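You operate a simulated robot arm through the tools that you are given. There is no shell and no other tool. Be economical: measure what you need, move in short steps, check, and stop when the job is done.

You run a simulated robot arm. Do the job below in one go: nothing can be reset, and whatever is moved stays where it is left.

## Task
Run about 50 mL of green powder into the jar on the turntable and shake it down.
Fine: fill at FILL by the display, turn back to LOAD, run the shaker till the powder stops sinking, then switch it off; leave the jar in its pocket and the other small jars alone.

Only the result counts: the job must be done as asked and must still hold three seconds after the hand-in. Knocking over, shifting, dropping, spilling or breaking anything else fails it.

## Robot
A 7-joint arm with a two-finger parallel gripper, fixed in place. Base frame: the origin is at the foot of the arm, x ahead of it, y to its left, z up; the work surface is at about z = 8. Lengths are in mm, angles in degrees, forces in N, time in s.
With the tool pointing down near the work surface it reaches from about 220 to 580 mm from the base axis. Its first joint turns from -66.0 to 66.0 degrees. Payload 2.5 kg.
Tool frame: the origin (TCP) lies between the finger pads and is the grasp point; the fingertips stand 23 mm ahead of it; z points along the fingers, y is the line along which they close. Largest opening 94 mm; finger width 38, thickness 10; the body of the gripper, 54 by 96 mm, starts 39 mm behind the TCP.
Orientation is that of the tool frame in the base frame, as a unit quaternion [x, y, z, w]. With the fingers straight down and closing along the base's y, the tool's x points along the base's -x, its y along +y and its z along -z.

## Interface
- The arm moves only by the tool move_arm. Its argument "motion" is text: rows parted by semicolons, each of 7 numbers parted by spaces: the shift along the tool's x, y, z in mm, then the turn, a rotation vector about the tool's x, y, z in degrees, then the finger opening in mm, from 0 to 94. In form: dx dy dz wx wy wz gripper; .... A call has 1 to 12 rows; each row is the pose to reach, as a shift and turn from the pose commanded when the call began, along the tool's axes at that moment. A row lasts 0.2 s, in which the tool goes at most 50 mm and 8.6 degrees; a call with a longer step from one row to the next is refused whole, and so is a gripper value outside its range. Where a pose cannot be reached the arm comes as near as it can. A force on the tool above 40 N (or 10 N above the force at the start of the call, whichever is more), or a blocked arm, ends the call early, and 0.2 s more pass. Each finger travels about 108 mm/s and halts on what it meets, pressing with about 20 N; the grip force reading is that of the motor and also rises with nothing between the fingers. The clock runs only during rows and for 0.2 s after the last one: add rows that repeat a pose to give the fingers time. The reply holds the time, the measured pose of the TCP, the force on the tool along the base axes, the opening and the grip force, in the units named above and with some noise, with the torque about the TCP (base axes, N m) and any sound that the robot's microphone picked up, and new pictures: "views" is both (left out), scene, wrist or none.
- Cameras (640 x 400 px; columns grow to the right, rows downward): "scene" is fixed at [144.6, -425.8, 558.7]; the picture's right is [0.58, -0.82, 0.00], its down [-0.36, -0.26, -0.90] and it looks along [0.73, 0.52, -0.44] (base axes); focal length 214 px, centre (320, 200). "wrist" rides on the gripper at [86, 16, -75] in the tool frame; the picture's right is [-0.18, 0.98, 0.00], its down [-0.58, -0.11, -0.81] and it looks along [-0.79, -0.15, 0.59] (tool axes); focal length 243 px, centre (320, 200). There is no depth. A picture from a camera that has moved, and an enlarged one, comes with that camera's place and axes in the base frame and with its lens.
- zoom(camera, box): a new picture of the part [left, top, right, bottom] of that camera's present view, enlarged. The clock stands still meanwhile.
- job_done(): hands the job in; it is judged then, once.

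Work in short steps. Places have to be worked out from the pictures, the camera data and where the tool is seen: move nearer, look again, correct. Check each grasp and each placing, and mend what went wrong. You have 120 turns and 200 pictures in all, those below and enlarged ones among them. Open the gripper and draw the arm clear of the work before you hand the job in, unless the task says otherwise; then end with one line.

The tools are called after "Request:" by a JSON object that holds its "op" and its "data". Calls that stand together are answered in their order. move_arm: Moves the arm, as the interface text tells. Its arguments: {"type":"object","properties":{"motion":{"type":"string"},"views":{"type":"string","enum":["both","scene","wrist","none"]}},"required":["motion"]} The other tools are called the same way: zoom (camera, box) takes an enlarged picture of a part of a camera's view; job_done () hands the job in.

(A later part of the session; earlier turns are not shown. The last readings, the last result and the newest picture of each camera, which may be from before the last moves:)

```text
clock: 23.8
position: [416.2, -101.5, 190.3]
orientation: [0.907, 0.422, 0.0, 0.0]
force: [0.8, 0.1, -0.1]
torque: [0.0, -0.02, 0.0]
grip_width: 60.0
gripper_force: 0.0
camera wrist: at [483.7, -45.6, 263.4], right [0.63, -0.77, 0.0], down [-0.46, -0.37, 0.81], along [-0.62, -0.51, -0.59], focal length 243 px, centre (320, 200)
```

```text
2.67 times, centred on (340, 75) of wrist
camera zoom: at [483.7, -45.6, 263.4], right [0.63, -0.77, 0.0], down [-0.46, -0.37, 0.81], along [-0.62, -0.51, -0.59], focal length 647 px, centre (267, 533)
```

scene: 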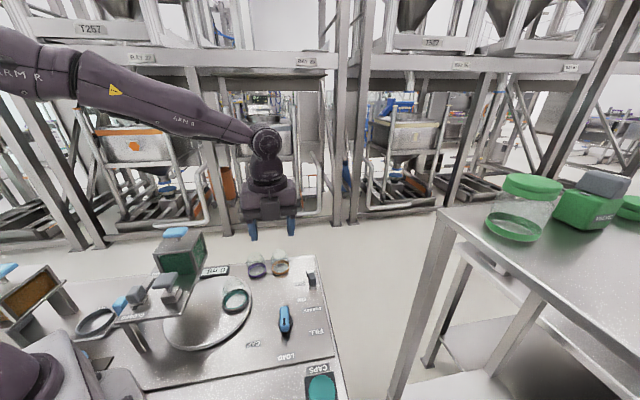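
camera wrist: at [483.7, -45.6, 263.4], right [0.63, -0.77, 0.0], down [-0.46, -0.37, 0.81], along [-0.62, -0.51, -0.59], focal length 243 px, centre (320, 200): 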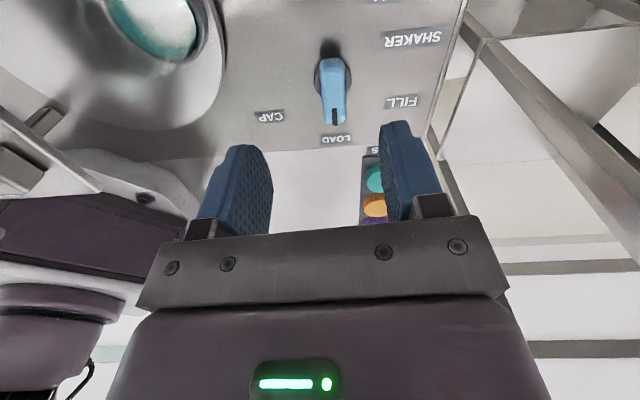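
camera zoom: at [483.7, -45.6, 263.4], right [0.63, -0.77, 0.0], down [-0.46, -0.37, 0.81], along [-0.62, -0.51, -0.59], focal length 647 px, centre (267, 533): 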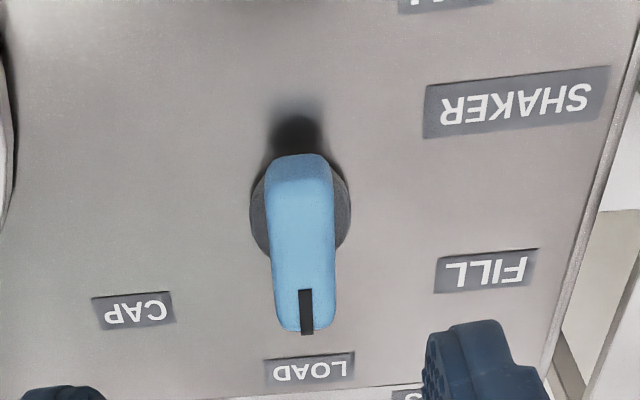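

Knob centre is about (394,-135.5), handle at -134.5°, FILL near -67.5°. I move above it, align, and lower to z≈95.

Request:
{"op": "move_arm", "data": {"motion": "-20 3 20 0 0 4.5 60; -40 5 50 0 0 4.5 60; -40 5 80 0 0 4.5 50; -40 5 95 0 0 4.5 50; -40 5 95 0 0 4.5 50", "views": "wrist"}}

Request:
{"op": "zoom", "data": {"camera": "wrist", "box": [220, 60, 420, 200]}}

Request:
{"op": "zoom", "data": {"camera": "scene", "box": [240, 250, 340, 350]}}

```text
clock: 25.0
position: [394.6, -133.3, 96.4]
orientation: [0.923, 0.386, 0.0, 0.001]
force: [0.5, 0.8, 0.2]
torque: [-0.01, 0.0, 0.0]
grip_width: 50.2
gripper_force: 0.3
camera wrist: at [466.1, -82.4, 169.4], right [0.57, -0.82, 0.0], down [-0.49, -0.34, 0.81], along [-0.66, -0.46, -0.59], focal length 243 px, centre (320, 200)
```

wrist: 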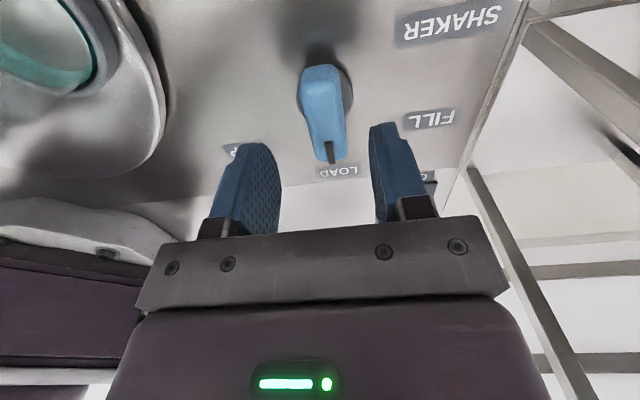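

```text
2.86 times, centred on (320, 130) of wrist
camera zoom: at [466.1, -82.4, 169.4], right [0.57, -0.82, 0.0], down [-0.49, -0.34, 0.81], along [-0.66, -0.46, -0.59], focal length 693 px, centre (320, 400)
```

zoom: 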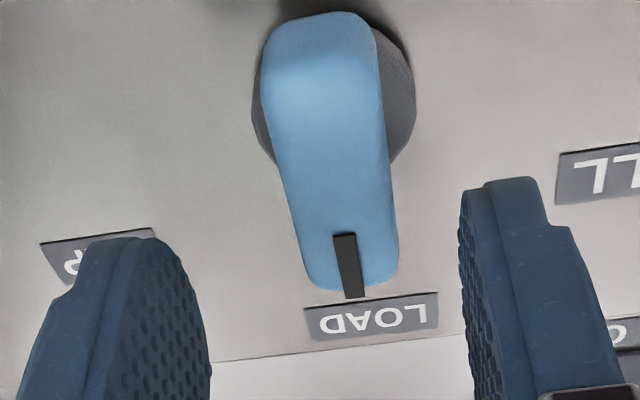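

```text
4.00 times, centred on (290, 300) of scene
camera zoom: at [144.6, -425.8, 558.7], right [0.58, -0.82, 0.0], down [-0.36, -0.26, -0.9], along [0.73, 0.52, -0.44], focal length 858 px, centre (440, -200)
```

zoom: 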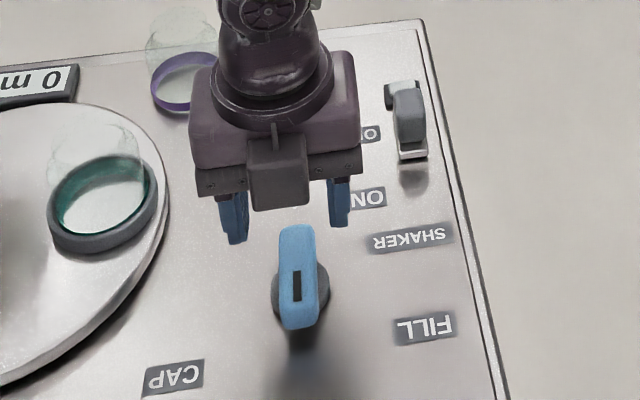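

Handle aligned with the fingers, 3 mm to the right of centre. I correct, descend to z≈54 and close.

Request:
{"op": "move_arm", "data": {"motion": "0 3 15 0 0 0 50; 0 3 30 0 0 0 50; 0 3 42 0 0 0 50; 0 3 42 0 0 0 35; 0 3 42 0 0 0 20; 0 3 42 0 0 0 12; 0 3 42 0 0 0 12"}}

```text
clock: 26.6
position: [395.8, -134.8, 53.1]
orientation: [0.923, 0.385, 0.001, 0.001]
force: [8.4, -4.6, -13.6]
torque: [0.34, -0.23, 0.04]
grip_width: 23.6
gripper_force: 45.8
camera wrist: at [468.2, -83.3, 126.2], right [0.57, -0.82, 0.0], down [-0.49, -0.34, 0.81], along [-0.66, -0.46, -0.59], focal length 243 px, centre (320, 200)
```

scene: 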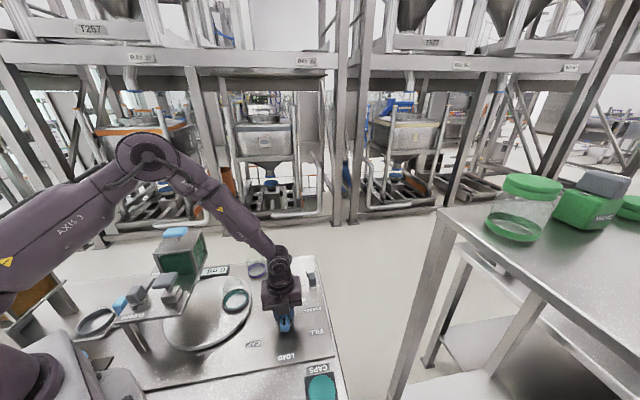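
wrist: 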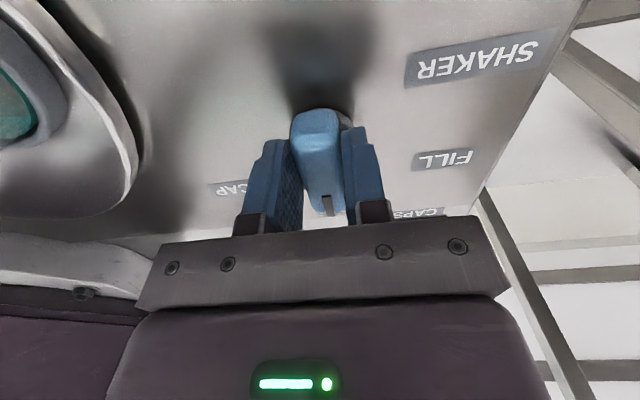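

Gripped at 23.6 mm. I turn the knob 20° toward FILL first and check.

Request:
{"op": "move_arm", "data": {"motion": "0 0 0 0 0 -4 12; 0 0 0 0 0 -8 12; 0 0 0 0 0 -12 12; 0 0 0 0 0 -16 12; 0 0 0 0 0 -20 12; 0 0 0 0 0 -20 12"}}

Request:
{"op": "zoom", "data": {"camera": "scene", "box": [110, 220, 350, 370]}}

```text
clock: 27.5
position: [394.7, -132.0, 52.9]
orientation: [0.874, 0.486, -0.001, -0.002]
force: [-2.3, 2.0, 4.5]
torque: [-0.2, -0.44, -0.02]
grip_width: 23.9
gripper_force: 45.4
stopped in row 4: the force on the tool passed its limit at 43 N (the readings are from after the stop); the commanded pose is now the measured one
camera wrist: at [454.6, -68.0, 126.0], right [0.74, -0.67, -0.01], down [-0.4, -0.44, 0.81], along [-0.55, -0.59, -0.59], focal length 243 px, centre (320, 200)
```

scene: 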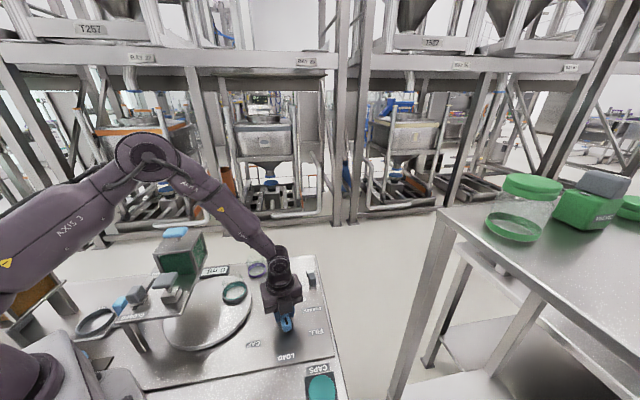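
wrist: 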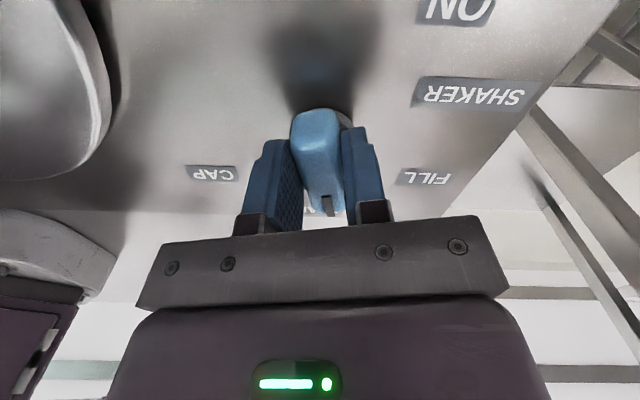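

```text
2.67 times, centred on (230, 295) of scene
camera zoom: at [144.6, -425.8, 558.7], right [0.58, -0.82, 0.0], down [-0.36, -0.26, -0.9], along [0.73, 0.52, -0.44], focal length 572 px, centre (560, -53)
```

zoom: 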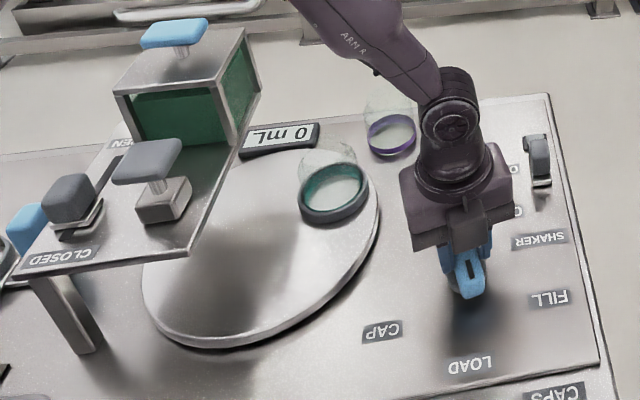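

The knob turned 13° and the jar rotates the right way, but force hit the limit. I continue with slower steps.

Request:
{"op": "move_arm", "data": {"motion": "0 0 0 0 0 -2 12; 0 0 0 0 0 -4 12; 0 0 0 0 0 -6 12; 0 0 0 0 0 -8 12; 0 0 0 0 0 -10 12; 0 0 0 0 0 -12 12; 0 0 0 0 0 -14 12; 0 0 0 0 0 -16 12; 0 0 0 0 0 -18 12; 0 0 0 0 0 -20 12", "views": "none"}}

```text
clock: 28.6
position: [393.9, -132.6, 52.8]
orientation: [0.838, 0.546, -0.002, -0.005]
force: [-3.6, 1.8, 3.4]
torque: [-0.08, -0.78, -0.03]
grip_width: 23.9
gripper_force: 45.2
stopped in row 5: the force on the tool passed its limit at 41 N (the readings are from after the stop); the commanded pose is now the measured one
```

The drift shows the knob axis is about 8 mm from my grip point, near (389.5,-139.6). I rotate along an arc about that axis.

Request:
{"op": "move_arm", "data": {"motion": "0.05 -0.49 0 0 0 -3.5 12; 0.06 -0.98 0 0 0 -7 12; 0.05 -1.47 0 0 0 -10.5 12; 0 -1.97 0 0 0 -14 12; -0.07 -2.45 0 0 0 -17.5 12; -0.17 -2.93 0 0 0 -21 12; -0.31 -3.41 0 0 0 -24.5 12; -0.47 -3.87 0 0 0 -28 12; -0.66 -4.33 0 0 0 -31.5 12; -0.87 -4.77 0 0 0 -35 12; -1.12 -5.2 0 0 0 -38.5 12; -1.38 -5.61 0 0 0 -42 12"}}

Request:
{"op": "zoom", "data": {"camera": "scene", "box": [110, 220, 350, 370]}}

```text
clock: 31.1
position: [389.1, -134.4, 51.8]
orientation: [0.586, 0.81, 0.001, -0.004]
force: [13.8, -11.6, -13.0]
torque: [-0.46, -0.32, 0.13]
grip_width: 24.0
gripper_force: 45.1
camera wrist: at [377.3, -45.2, 126.4], right [0.99, 0.13, 0.0], down [0.08, -0.59, 0.8], along [0.11, -0.8, -0.6], focal length 243 px, centre (320, 200)
```

scene: 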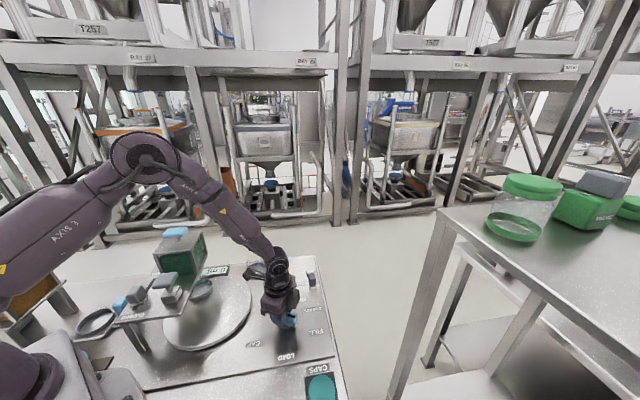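
wrist: 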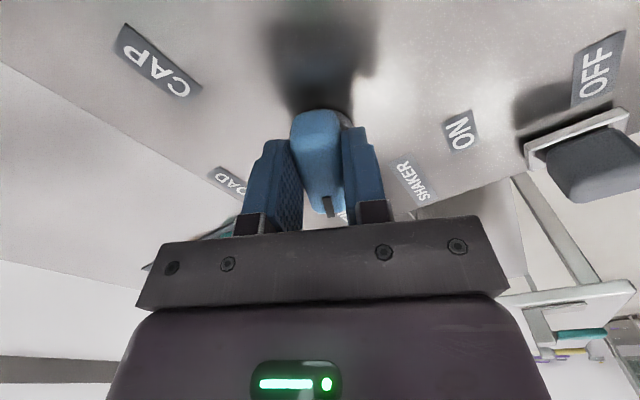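

```text
2.67 times, centred on (230, 295) of scene
camera zoom: at [144.6, -425.8, 558.6], right [0.58, -0.82, 0.0], down [-0.36, -0.26, -0.9], along [0.73, 0.52, -0.44], focal length 572 px, centre (560, -53)
```

zoom: 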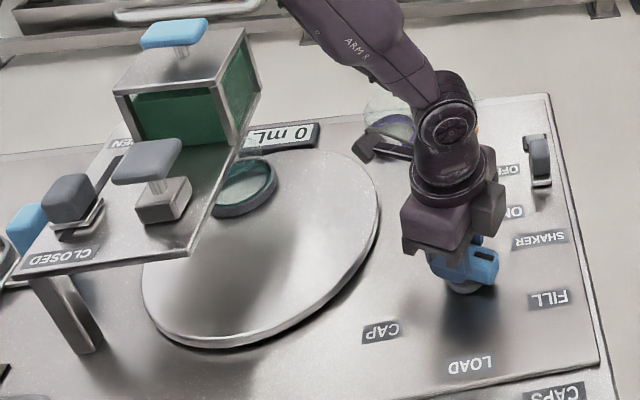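

Knob is at about -71.7°; the jar is not quite centred under the hopper. I turn a few degrees more.

Request:
{"op": "move_arm", "data": {"motion": "0 -0.3 0 0 0 -1.5 12; 0 -0.6 0 0 0 -3 12; -0.1 -0.8 0 0 0 -4.5 12; -0.2 -1 0 0 0 -6 12", "views": "wrist"}}

Request:
{"op": "zoom", "data": {"camera": "scene", "box": [110, 220, 350, 370]}}

```text
clock: 32.1
position: [387.1, -131.6, 52.0]
orientation: [0.544, 0.839, 0.002, -0.004]
force: [19.8, -4.6, -15.6]
torque: [0.05, -0.46, -2.13]
grip_width: 25.1
gripper_force: 45.1
camera wrist: at [368.1, -46.7, 126.7], right [0.97, 0.23, 0.0], down [0.14, -0.58, 0.8], along [0.18, -0.78, -0.6], focal length 243 px, centre (320, 200)
```

wrist: 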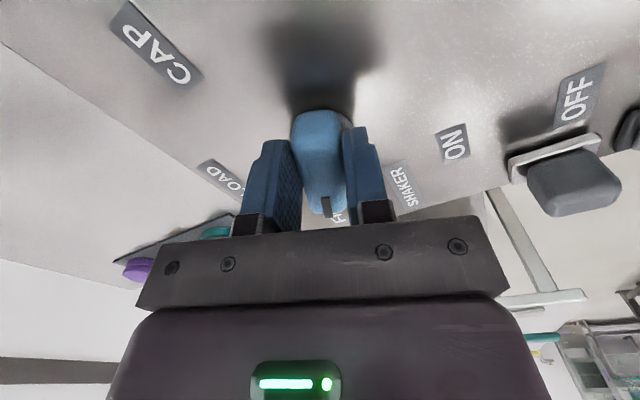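

```text
2.67 times, centred on (230, 295) of scene
camera zoom: at [144.6, -425.8, 558.6], right [0.58, -0.82, 0.0], down [-0.36, -0.26, -0.9], along [0.73, 0.52, -0.44], focal length 572 px, centre (560, -53)
```

zoom: 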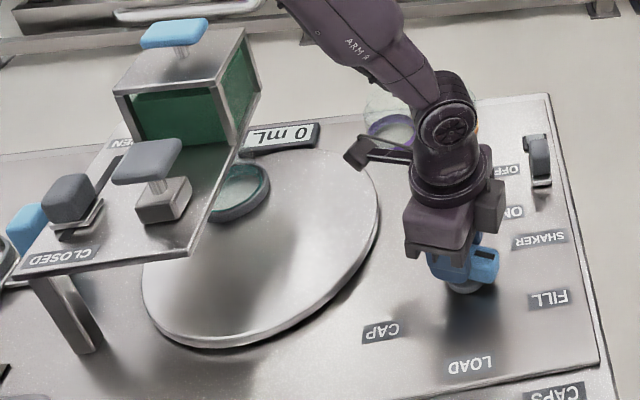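

The torque shows the FILL stop has been reached. I ease back, release and rise (opening only as far as needed).

Request:
{"op": "move_arm", "data": {"motion": "0 0 0 0 0 3 12; 0 0 0 0 0 3 35; 0 0 0 0 0 3 50; 0 0 -20 0 0 3 50; 0 0 -60 0 0 3 50; 0 0 -100 0 0 3 50; 0 0 -100 0 0 3 50"}}

Request:
{"op": "zoom", "data": {"camera": "scene", "box": [140, 230, 340, 370]}}

Request:
{"op": "zoom", "data": {"camera": "wrist", "box": [200, 50, 440, 200]}}

```text
clock: 33.8
position: [392.6, -131.5, 153.6]
orientation: [0.565, 0.825, 0.001, -0.006]
force: [-0.1, 0.0, 0.2]
torque: [0.03, -0.02, 0.0]
grip_width: 50.1
gripper_force: 0.0
camera wrist: at [376.5, -45.6, 226.0], right [0.98, 0.18, -0.01], down [0.12, -0.59, 0.8], along [0.14, -0.79, -0.6], focal length 243 px, centre (320, 200)
```

scene: 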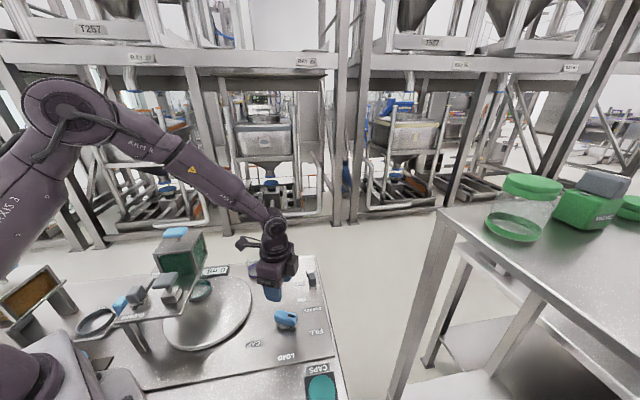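
wrist: 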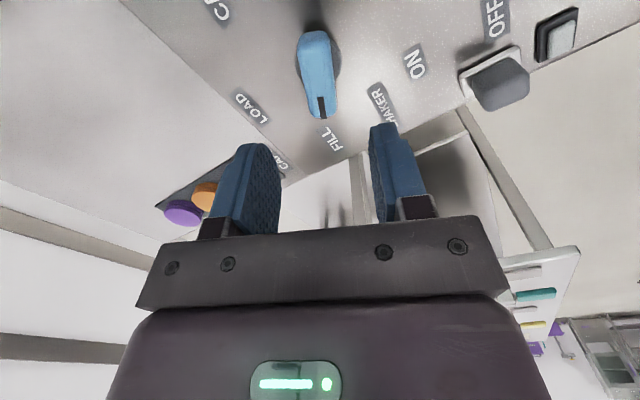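

```text
2.86 times, centred on (240, 300) of scene
camera zoom: at [144.6, -425.8, 558.7], right [0.58, -0.82, 0.0], down [-0.36, -0.26, -0.9], along [0.73, 0.52, -0.44], focal length 613 px, centre (549, -86)
```

zoom: 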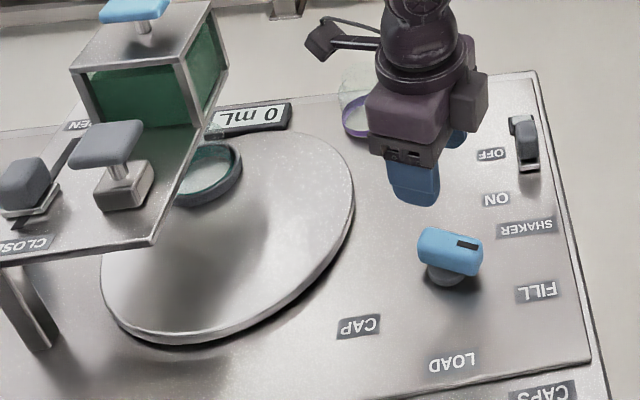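

```text
2.67 times, centred on (320, 125) of wrist
camera zoom: at [376.5, -45.6, 226.0], right [0.98, 0.18, -0.01], down [0.12, -0.59, 0.8], along [0.14, -0.79, -0.6], focal length 647 px, centre (320, 400)
```

zoom: 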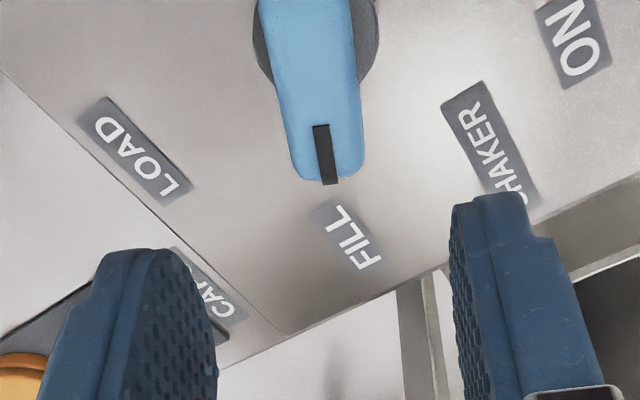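

Pointer is on FILL. Now back to the gate: I'll grip the lever across the slot with the camera on the base side, so I first rise and travel with a re-yaw.

Request:
{"op": "move_arm", "data": {"motion": "0 0 -34 0 0 -8 50; 0 0 -68 0 0 -16 50; 0 0 -102 0 0 -24 50; 0 0 -136 0 0 -32 50; 0 0 -170 0 0 -40 50; 27 -10 -170 0 0 -48 50; 54 -20 -170 0 0 -56 50; 81 -30 -170 0 0 -64 50; 108 -40 -170 0 0 -72 50; 135 -50 -170 0 0 -80 50; 162 -59 -170 0 0 -88 50; 188 -68 -170 0 0 -96 50", "views": "none"}}

```text
clock: 36.4
position: [256.3, 16.7, 325.2]
orientation: [-0.237, 0.971, 0.005, -0.004]
force: [0.6, -0.5, -0.2]
torque: [-0.02, -0.01, -0.04]
grip_width: 50.0
gripper_force: 0.1
```

Request:
{"op": "move_arm", "data": {"motion": "3 30 10 0 0 -6 60; 6 60 20 0 0 -12 60; 9 90 30 0 0 -17.6 60; 12 120 50 0 0 -17.6 60; 12 120 65 0 0 -17.6 60; 12 120 65 0 0 -17.6 60", "views": "wrist"}}

```text
clock: 37.8
position: [194.3, 118.0, 262.6]
orientation: [-0.381, 0.924, 0.004, -0.001]
force: [-0.6, -0.4, -0.1]
torque: [0.0, 0.0, 0.01]
grip_width: 60.0
gripper_force: 0.1
camera wrist: at [121.7, 68.4, 335.7], right [-0.56, 0.83, 0.01], down [0.5, 0.33, 0.8], along [0.66, 0.46, -0.59], focal length 243 px, centre (320, 200)
```

wrist: 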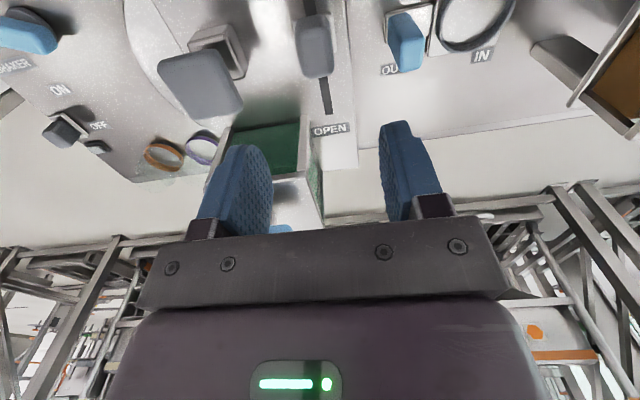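

Lever is right where expected, about 20 mm baseward of the tool. I tilt 12° so the fingers lean toward the base and approach above it.

Request:
{"op": "move_arm", "data": {"motion": "6 1 10 0 4 0 60; 12 2 20 0 8 0 60; 18 2 35 0 12 0 60; 18 2 50 0 12 0 60; 18 2 50 0 12 0 60", "views": "wrist"}}

Request:
{"op": "zoom", "data": {"camera": "wrist", "box": [200, 0, 440, 200]}}

```text
clock: 39.0
position: [178.1, 107.9, 213.5]
orientation: [-0.38, 0.919, -0.035, -0.1]
force: [-0.6, -0.2, 0.2]
torque: [0.0, -0.02, 0.01]
grip_width: 59.9
gripper_force: 0.1
camera wrist: at [118.2, 69.2, 302.4], right [-0.57, 0.82, -0.03], down [0.6, 0.44, 0.67], along [0.56, 0.36, -0.75], focal length 243 px, centre (320, 200)
```

wrist: 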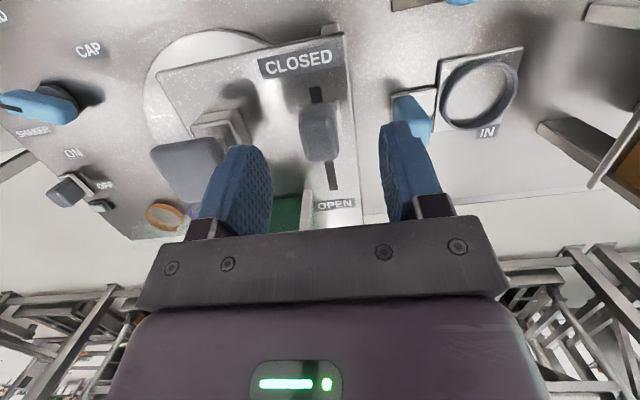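

```text
2.00 times, centred on (320, 100) of wrist
camera zoom: at [118.2, 69.2, 302.4], right [-0.57, 0.82, -0.03], down [0.6, 0.44, 0.67], along [0.56, 0.36, -0.75], focal length 485 px, centre (320, 400)
```

zoom: 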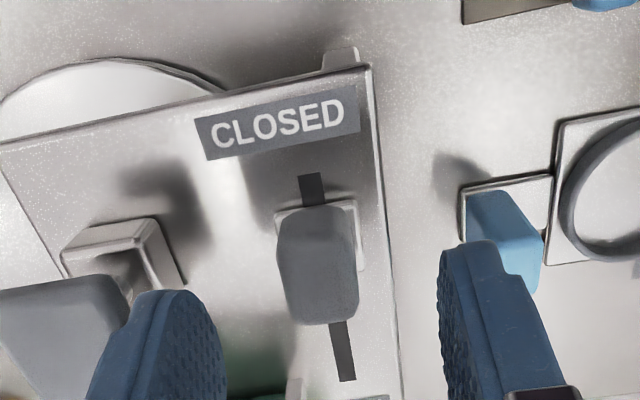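

Reach is fine with the tilt. Descending straight down to z≈173 with the fingers on either side of the lever, then gripping.

Request:
{"op": "move_arm", "data": {"motion": "-2 0 13 0 0 0 60; -4 0 27 0 0 0 60; -6 0 39.6 0 0 0 60; -6 0 39.6 0 0 0 45; -6 0 39.6 0 0 0 30; -6 0 39.6 0 0 0 20; -6 0 39.6 0 0 0 20"}}

Request:
{"op": "zoom", "data": {"camera": "scene", "box": [110, 220, 260, 330]}}

```text
clock: 40.5
position: [177.1, 105.8, 172.0]
orientation: [-0.379, 0.919, -0.036, -0.1]
force: [13.3, -13.3, -6.5]
torque: [-0.13, -0.21, 0.02]
grip_width: 28.2
gripper_force: 8.8
camera wrist: at [117.5, 68.0, 262.2], right [-0.57, 0.82, -0.03], down [0.6, 0.44, 0.67], along [0.56, 0.36, -0.75], focal length 243 px, centre (320, 200)
```

scene: 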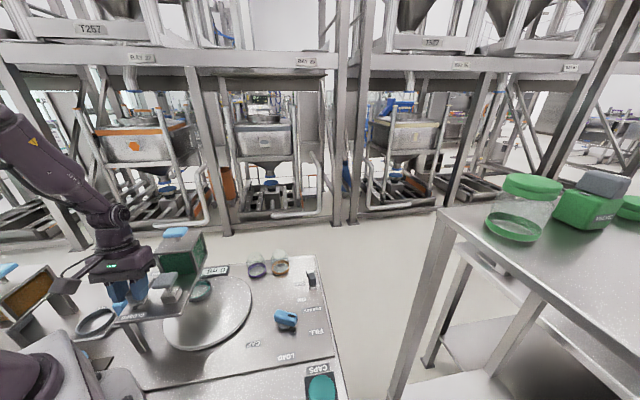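
wrist: 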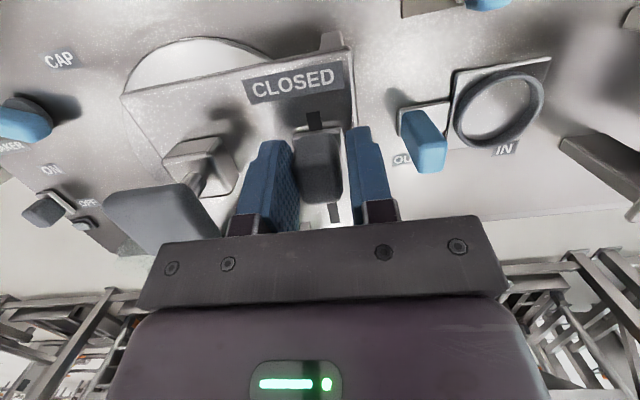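

```text
3.64 times, centred on (185, 275) of scene
camera zoom: at [144.6, -425.8, 558.7], right [0.58, -0.82, 0.0], down [-0.36, -0.26, -0.9], along [0.73, 0.52, -0.44], focal length 780 px, centre (811, -73)
```

zoom: 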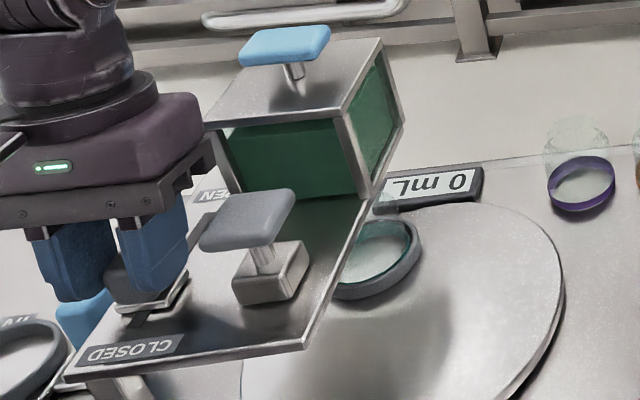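

Lever gripped. I shift 1.5 mm to relieve the side load and start opening by about 10 mm, watching the display.

Request:
{"op": "move_arm", "data": {"motion": "-3.9 -1.5 -0.8 0 0 0 15; -9.8 -1.5 -2.1 0 0 0 15", "views": "none"}}

Request:
{"op": "zoom", "data": {"camera": "scene", "box": [110, 220, 260, 330]}}

```text
clock: 41.1
position: [186.3, 110.5, 172.2]
orientation: [-0.38, 0.919, -0.035, -0.098]
force: [13.5, -13.4, 8.4]
torque: [-0.43, -0.29, 0.14]
grip_width: 23.9
gripper_force: 45.0
```

```text
3.64 times, centred on (185, 275) of scene
camera zoom: at [144.6, -425.8, 558.7], right [0.58, -0.82, 0.0], down [-0.36, -0.26, -0.9], along [0.73, 0.52, -0.44], focal length 780 px, centre (811, -73)
```

zoom: 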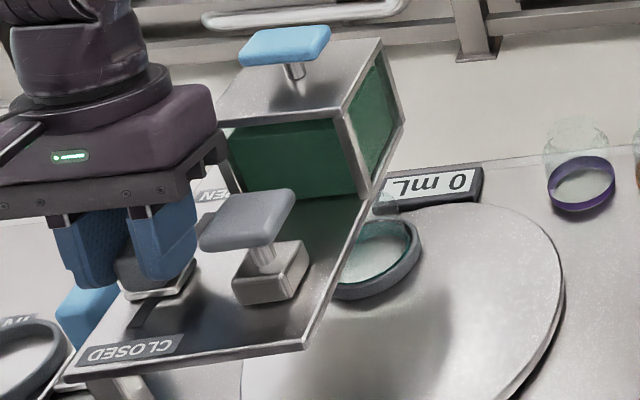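

Lever moved 10 mm, still 0 mL. I open a further 6 mm.

Request:
{"op": "move_arm", "data": {"motion": "-3 -1.5 -0.6 0 0 0 15; -5.9 -1.5 -1.2 0 0 0 15; -5.9 -1.5 -1.2 0 0 0 15", "views": "none"}}

Request:
{"op": "zoom", "data": {"camera": "scene", "box": [110, 220, 260, 330]}}

```text
clock: 42.0
position: [190.7, 115.9, 170.2]
orientation: [-0.38, 0.919, -0.034, -0.098]
force: [13.5, -13.3, 26.3]
torque: [-0.51, -0.26, 0.21]
grip_width: 23.8
gripper_force: 44.6
```

```text
3.64 times, centred on (185, 275) of scene
camera zoom: at [144.5, -425.8, 558.6], right [0.58, -0.82, 0.0], down [-0.36, -0.26, -0.9], along [0.73, 0.52, -0.44], focal length 780 px, centre (811, -73)
```

zoom: 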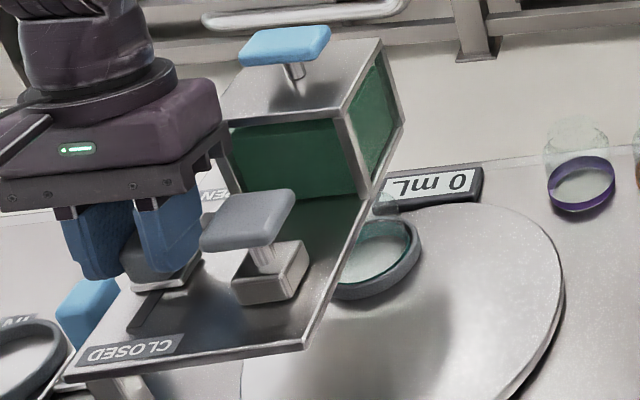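

Still 0 mL, with some upward load on the fingertips. I raise 2 mm and open 6 mm more.

Request:
{"op": "move_arm", "data": {"motion": "0.4 1 -2 0 0 0 15; -2.6 1 -2.6 0 0 0 15; -5.5 1 -3.2 0 0 0 15; -5.5 1 -3.2 0 0 0 15", "views": "none"}}

Request:
{"op": "zoom", "data": {"camera": "scene", "box": [110, 220, 260, 330]}}

```text
clock: 42.4
position: [188.6, 114.1, 172.0]
orientation: [-0.379, 0.919, -0.036, -0.1]
force: [2.0, -0.8, -2.3]
torque: [-0.43, -0.22, 0.24]
grip_width: 23.4
gripper_force: 44.3
stopped in row 2: the force on the tool passed its limit at 44 N (the readings are from after the stop); the commanded pose is now the measured one
```

```text
3.64 times, centred on (185, 275) of scene
camera zoom: at [144.6, -425.7, 558.7], right [0.58, -0.82, 0.0], down [-0.36, -0.26, -0.9], along [0.73, 0.52, -0.44], focal length 780 px, centre (811, -73)
```

zoom: 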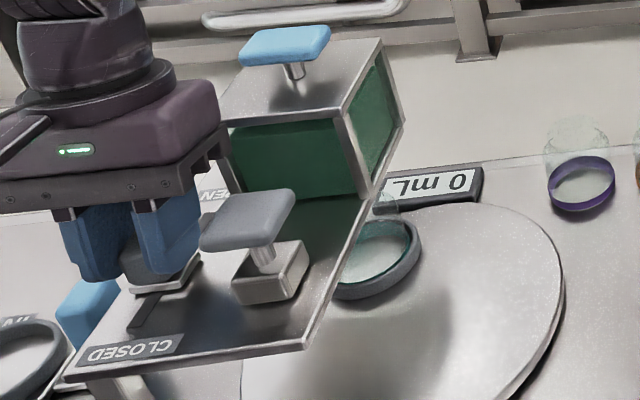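

Load relieved. Continuing to open in gentle steps.

Request:
{"op": "move_arm", "data": {"motion": "-2 0 -0.4 0 0 0 15; -4 0 -0.8 0 0 0 15; -6 0 -1.2 0 0 0 15; -8 0 -1.6 0 0 0 15", "views": "none"}}

Request:
{"op": "zoom", "data": {"camera": "scene", "box": [110, 220, 260, 330]}}

```text
clock: 43.4
position: [195.3, 121.1, 170.0]
orientation: [-0.38, 0.919, -0.036, -0.099]
force: [10.4, -11.6, 28.7]
torque: [-0.18, -0.63, 0.65]
grip_width: 23.5
gripper_force: 44.8
```

```text
3.64 times, centred on (185, 275) of scene
camera zoom: at [144.5, -425.8, 558.6], right [0.58, -0.82, 0.0], down [-0.36, -0.26, -0.9], along [0.73, 0.52, -0.44], focal length 780 px, centre (811, -73)
```

zoom: 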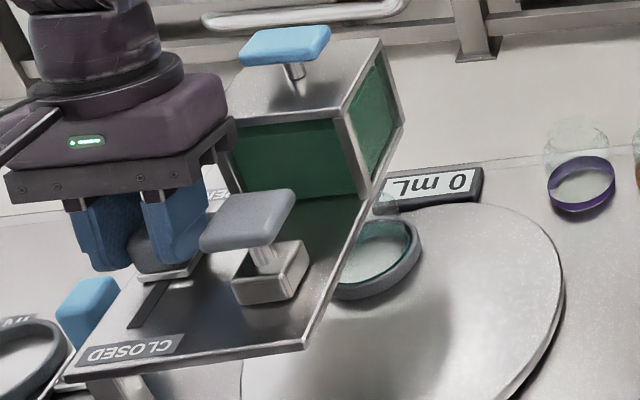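

20 mm open, still 0 mL. I keep opening.

Request:
{"op": "move_arm", "data": {"motion": "-2 0.5 -0.4 0 0 0 15; -4 1 -0.8 0 0 0 15; -6 1 -1.2 0 0 0 15", "views": "none"}}

Request:
{"op": "zoom", "data": {"camera": "scene", "box": [110, 220, 260, 330]}}

```text
clock: 44.2
position: [197.8, 124.5, 170.3]
orientation: [-0.379, 0.919, -0.037, -0.1]
force: [25.3, -25.0, -22.3]
torque: [0.27, -1.06, 0.5]
grip_width: 23.5
gripper_force: 45.0
```

```text
3.64 times, centred on (185, 275) of scene
camera zoom: at [144.6, -425.8, 558.6], right [0.58, -0.82, 0.0], down [-0.36, -0.26, -0.9], along [0.73, 0.52, -0.44], focal length 780 px, centre (811, -73)
```

zoom: 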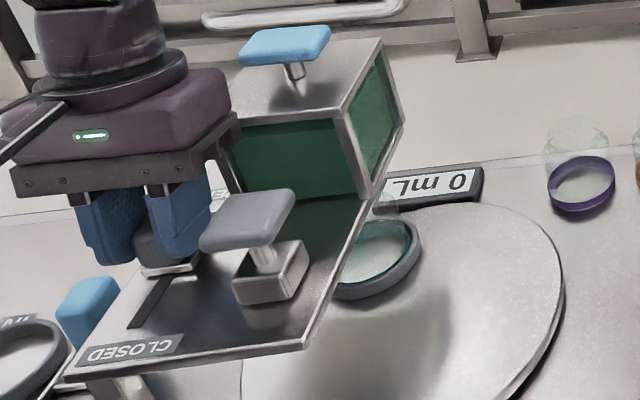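

Side load is rising; I shift back sideways and continue opening.

Request:
{"op": "move_arm", "data": {"motion": "0 -2 0 0 0 0 15; -3 -2.5 -0.6 0 0 0 15; -6 -2.5 -1.2 0 0 0 15; -9 -2.5 -1.9 0 0 0 15", "views": "none"}}

Request:
{"op": "zoom", "data": {"camera": "scene", "box": [110, 220, 260, 330]}}

```text
clock: 45.3
position: [201.5, 127.9, 170.7]
orientation: [-0.378, 0.919, -0.038, -0.107]
force: [-6.1, -5.2, 4.7]
torque: [0.94, -1.35, 0.38]
grip_width: 23.1
gripper_force: 44.6
stopped in row 4: the force on the tool passed its limit at 56 N (the readings are from after the stop); the commanded pose is now the measured one
```

```text
3.64 times, centred on (185, 275) of scene
camera zoom: at [144.6, -425.8, 558.6], right [0.58, -0.82, 0.0], down [-0.36, -0.26, -0.9], along [0.73, 0.52, -0.44], focal length 780 px, centre (811, -73)
```

zoom: 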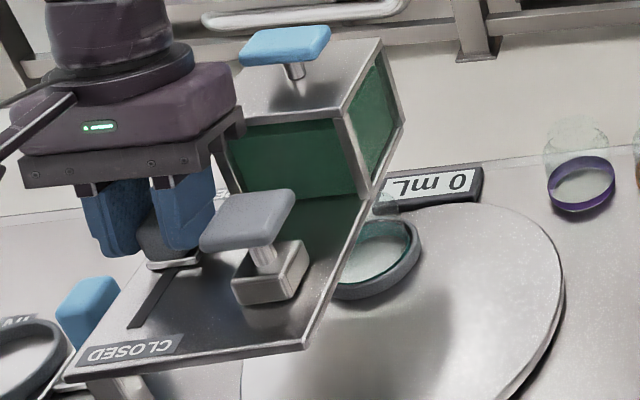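

No flow yet and the gripper body is getting close to the hopper. I release, rise, and will regrip in the earlier along-slot orientation, which works from here to fully open.

Request:
{"op": "move_arm", "data": {"motion": "0 0 0 0 0 0 35; 0 0 0 0 0 0 50; 0 0 0 0 0 0 60; 4 0 -20 0 0 0 60; 12 0 -58 0 0 0 60; 20 0 -95 0 -6 0 60; 20 0 -95 0 -12 0 60; 20 0 -95 0 -12 0 60", "views": "wrist"}}

```text
clock: 47.1
position: [205.7, 127.0, 267.4]
orientation: [-0.38, 0.925, 0.003, -0.01]
force: [-0.2, -0.6, -0.5]
torque: [0.02, -0.02, -0.02]
grip_width: 59.9
gripper_force: 0.0
camera wrist: at [134.2, 78.9, 342.7], right [-0.56, 0.83, 0.01], down [0.51, 0.33, 0.79], along [0.66, 0.45, -0.61], focal length 243 px, centre (320, 200)
```

wrist: 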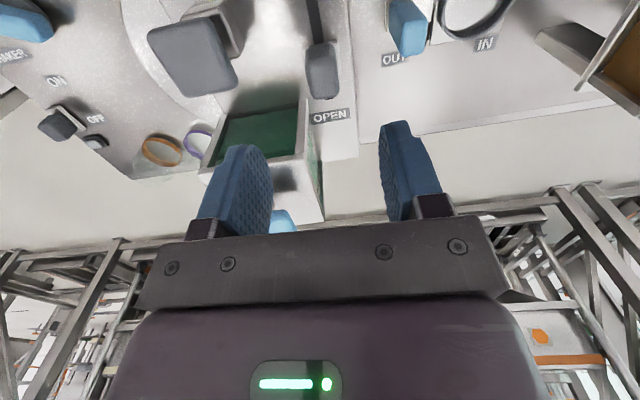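

Request:
{"op": "zoom", "data": {"camera": "wrist", "box": [140, 0, 440, 180]}}

Request:
{"op": "zoom", "data": {"camera": "scene", "box": [110, 220, 260, 330]}}

```text
2.13 times, centred on (290, 90) of wrist
camera zoom: at [134.2, 78.9, 342.7], right [-0.56, 0.83, 0.01], down [0.51, 0.33, 0.79], along [0.66, 0.45, -0.61], focal length 518 px, centre (384, 435)
```

zoom: 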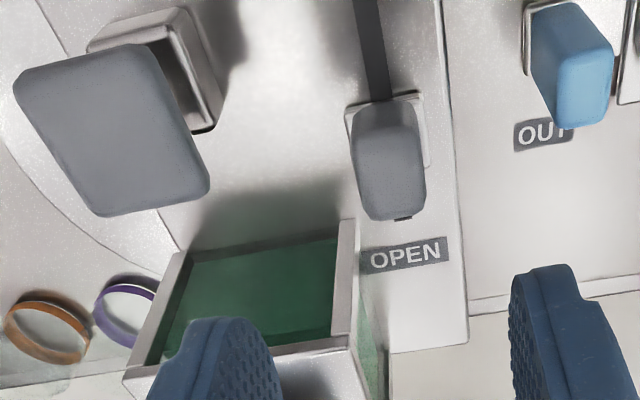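

```text
3.64 times, centred on (185, 275) of scene
camera zoom: at [144.6, -425.8, 558.7], right [0.58, -0.82, 0.0], down [-0.36, -0.26, -0.9], along [0.73, 0.52, -0.44], focal length 780 px, centre (811, -73)
```

zoom: 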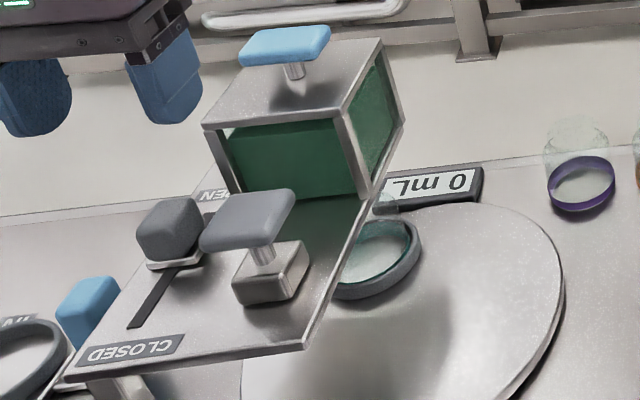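

The lever is about 70% open. I re-yaw by 90° above the lever for the along-slot grip.

Request:
{"op": "move_arm", "data": {"motion": "0 1 0 0 0 8.2 60; 0 2 0 0 0 16.4 60; 0 3 0 0 0 24.6 60; 0 4 0 0 0 32.8 60; 0 5 0 0 0 41 60; 1 6 0 0 0 49.2 60; 1 7 0 0 0 57.4 60; 1 8 0 0 0 65.6 60; 1 9 0 0 0 73.8 60; 1 10 0 0 0 82 60; 1 10.4 0 0 0 89.5 60; 1 10.4 0 0 0 89.5 60", "views": "wrist"}}

```text
clock: 49.7
position: [196.8, 134.2, 267.4]
orientation: [0.383, 0.924, -0.006, -0.009]
force: [0.5, 0.2, -0.3]
torque: [0.0, 0.0, -0.03]
grip_width: 59.9
gripper_force: 0.0
camera wrist: at [148.8, 208.5, 341.1], right [0.83, 0.56, -0.02], down [0.35, -0.48, 0.8], along [0.44, -0.67, -0.6], focal length 243 px, centre (320, 200)
```

wrist: 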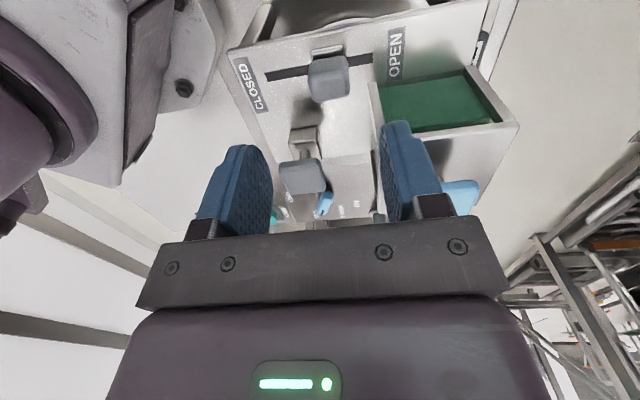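

Lever is 5 mm toward OPEN from centre. I correct and descend, then close on it.

Request:
{"op": "move_arm", "data": {"motion": "3 5 30 0 0 0 60; 3 5 65 0 0 0 60; 3 5 85 0 0 0 60; 3 5 95 0 0 0 60; 3 5 95 0 0 0 45; 3 5 95 0 0 0 32; 3 5 95 0 0 0 25; 3 5 95 0 0 0 25", "views": "wrist"}}

Request:
{"op": "zoom", "data": {"camera": "scene", "box": [110, 220, 260, 330]}}

```text
clock: 51.5
position: [194.8, 141.5, 173.4]
orientation: [0.382, 0.924, -0.006, -0.008]
force: [1.5, -1.2, -13.0]
torque: [0.49, -0.63, -0.11]
grip_width: 31.4
gripper_force: 44.7
camera wrist: at [147.0, 214.0, 247.0], right [0.82, 0.57, -0.02], down [0.35, -0.48, 0.8], along [0.44, -0.67, -0.6], focal length 243 px, centre (320, 200)
```

wrist: 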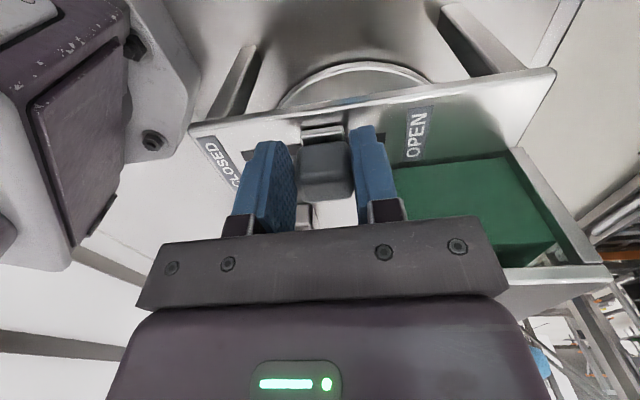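

```text
3.64 times, centred on (185, 275) of scene
camera zoom: at [144.6, -425.7, 558.7], right [0.58, -0.82, 0.0], down [-0.36, -0.26, -0.9], along [0.73, 0.52, -0.44], focal length 780 px, centre (811, -73)
```

zoom: 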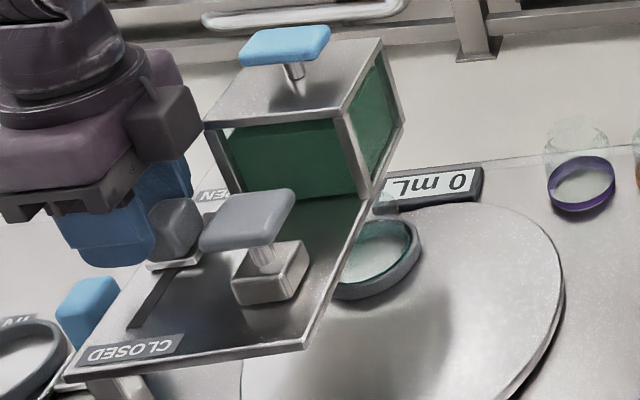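

Gripped at a good spot (31 mm). I move toward OPEN 6 mm and watch the display.

Request:
{"op": "move_arm", "data": {"motion": "0 3 0 0 0 0 25; 0 6 0 0 0 0 25; 0 6 0 0 0 0 25", "views": "none"}}

Request:
{"op": "zoom", "data": {"camera": "scene", "box": [110, 220, 260, 330]}}

```text
clock: 52.3
position: [200.2, 144.3, 172.0]
orientation: [0.382, 0.924, -0.007, -0.009]
force: [-3.9, 3.1, -2.2]
torque: [0.06, -0.59, -0.34]
grip_width: 31.2
gripper_force: 45.3
```

```text
3.64 times, centred on (185, 275) of scene
camera zoom: at [144.6, -425.7, 558.7], right [0.58, -0.82, 0.0], down [-0.36, -0.26, -0.9], along [0.73, 0.52, -0.44], focal length 780 px, centre (811, -73)
```

zoom: 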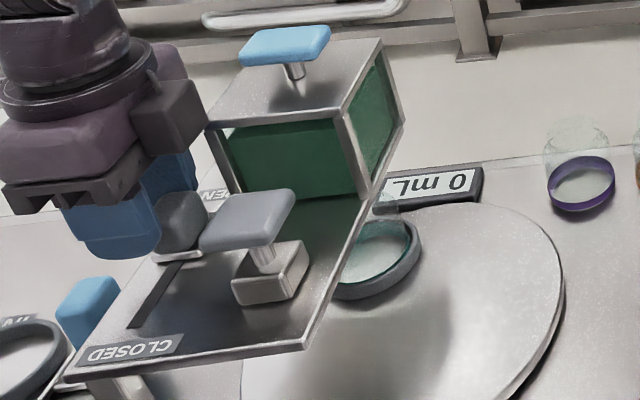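

Still 0 mL at a further 6 mm. I continue toward OPEN.

Request:
{"op": "move_arm", "data": {"motion": "0 4 0 0 0 0 25; 0 8 0 0 0 0 25; 0 8 0 0 0 0 25", "views": "none"}}

Request:
{"op": "zoom", "data": {"camera": "scene", "box": [110, 220, 260, 330]}}

```text
clock: 53.1
position: [205.9, 152.8, 173.6]
orientation: [0.381, 0.925, -0.006, -0.01]
force: [-15.4, 16.8, 5.5]
torque: [0.72, -0.44, -0.48]
grip_width: 31.6
gripper_force: 44.8
```

```text
3.64 times, centred on (185, 275) of scene
camera zoom: at [144.6, -425.8, 558.7], right [0.58, -0.82, 0.0], down [-0.36, -0.26, -0.9], along [0.73, 0.52, -0.44], focal length 780 px, centre (811, -73)
```

zoom: 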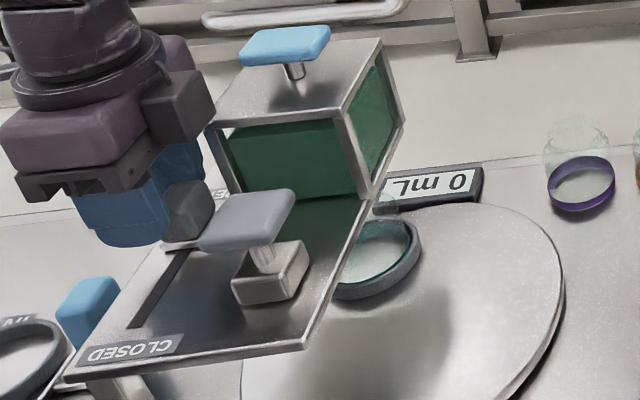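

At a≈253.6, near the initial spot, still 0 mL. I push to the very end of the slot to be sure it's fully open.

Request:
{"op": "move_arm", "data": {"motion": "1.5 2 0 0 0 0 25; 1.5 4 0 0 0 0 25; 1.5 6 0 0 0 0 25; 1.5 7 0 0 0 0 25", "views": "none"}}

Request:
{"op": "zoom", "data": {"camera": "scene", "box": [110, 220, 260, 330]}}

Request:
{"op": "zoom", "data": {"camera": "wrist", "box": [200, 60, 560, 280]}}

```text
clock: 54.0
position: [207.8, 153.9, 173.1]
orientation: [0.383, 0.924, -0.011, -0.01]
force: [-4.7, -5.0, 6.0]
torque: [0.51, -0.44, 0.04]
grip_width: 31.8
gripper_force: 45.2
stopped in row 4: the force on the tool passed its limit at 41 N (the readings are from after the stop); the commanded pose is now the measured one
```

```text
3.64 times, centred on (185, 275) of scene
camera zoom: at [144.6, -425.8, 558.6], right [0.58, -0.82, 0.0], down [-0.36, -0.26, -0.9], along [0.73, 0.52, -0.44], focal length 780 px, centre (811, -73)
```

zoom: 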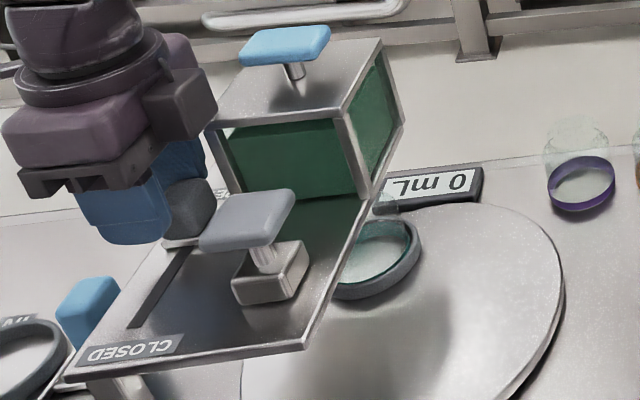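

```text
1.78 times, centred on (380, 170) of wrist
camera zoom: at [160.5, 227.4, 246.3], right [0.83, 0.56, -0.03], down [0.36, -0.48, 0.8], along [0.44, -0.67, -0.59], focal length 431 px, centre (213, 253)
```

zoom: 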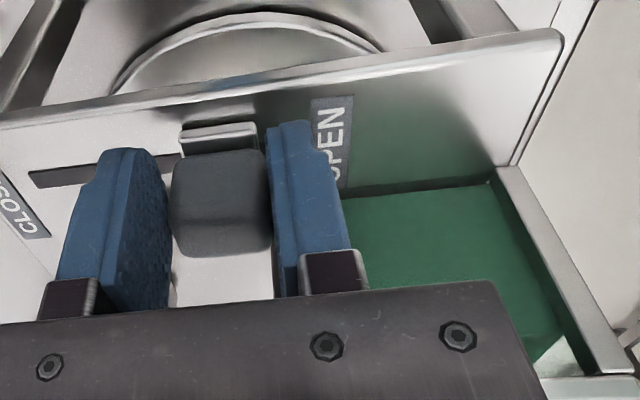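

Lever is at its hard OPEN stop. The grey T-handle is most likely the capping press over the CAP position. I wait two seconds here to see whether the powder starts flowing.

Request:
{"op": "move_arm", "data": {"motion": "0 0 0 0 0 0 25; 0 0 0 0 0 0 25; 0 0 0 0 0 0 25; 0 0 0 0 0 0 25; 0 0 0 0 0 0 25; 0 0 0 0 0 0 25", "views": "none"}}

Request:
{"op": "zoom", "data": {"camera": "scene", "box": [150, 250, 250, 320]}}

```text
clock: 55.4
position: [208.2, 153.4, 173.1]
orientation: [0.383, 0.924, -0.011, -0.01]
force: [-8.3, -8.3, 13.2]
torque: [0.31, -0.47, -0.08]
grip_width: 31.8
gripper_force: 44.9
```

```text
5.71 times, centred on (200, 285) of scene
camera zoom: at [144.6, -425.8, 558.6], right [0.58, -0.82, 0.0], down [-0.36, -0.26, -0.9], along [0.73, 0.52, -0.44], focal length 1226 px, centre (1006, -286)
```

zoom: 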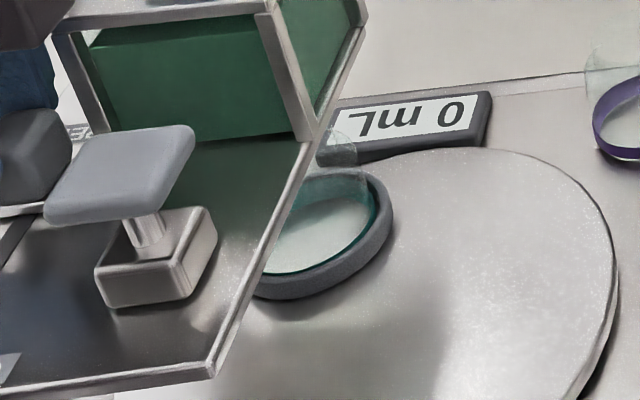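

Still 0 mL. The interlock may need the knob exactly at FILL, and my easing-back may have moved it. I check the knob closely.

Request:
{"op": "zoom", "data": {"camera": "scene", "box": [260, 290, 340, 350]}}

Request:
{"op": "zoom", "data": {"camera": "scene", "box": [170, 255, 230, 300]}}

```text
6.67 times, centred on (300, 320) of scene
camera zoom: at [144.6, -425.8, 558.6], right [0.58, -0.82, 0.0], down [-0.36, -0.26, -0.9], along [0.73, 0.52, -0.44], focal length 1430 px, centre (453, -600)
```

zoom: 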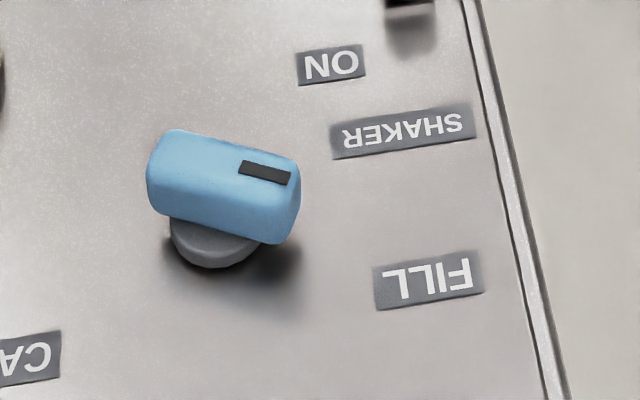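

```text
8.89 times, centred on (200, 278) of scene
camera zoom: at [144.6, -425.8, 558.6], right [0.58, -0.82, 0.0], down [-0.36, -0.26, -0.9], along [0.73, 0.52, -0.44], focal length 1906 px, centre (1387, -489)
```

zoom: 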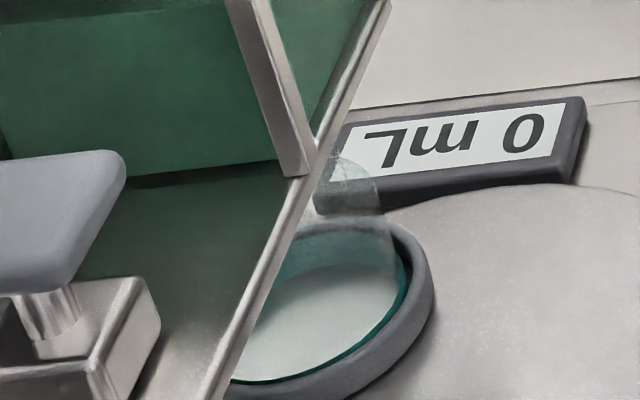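

Geometry suggests the pointer may be slightly off FILL. I release the lever, rise, and go back to the knob to fine-adjust it.

Request:
{"op": "move_arm", "data": {"motion": "0 0 0 0 0 0 45; 0 0 0 0 0 0 50; 0 0 -30 0 0 0 50; 0 0 -75 0 0 0 50; 0 0 -120 0 0 0 50; 0 0 -155 0 0 0 50", "views": "none"}}

```text
clock: 56.8
position: [213.1, 154.3, 327.9]
orientation: [0.383, 0.923, -0.01, -0.01]
force: [-0.8, 0.0, -0.2]
torque: [0.03, 0.0, -0.02]
grip_width: 50.1
gripper_force: 0.1
```

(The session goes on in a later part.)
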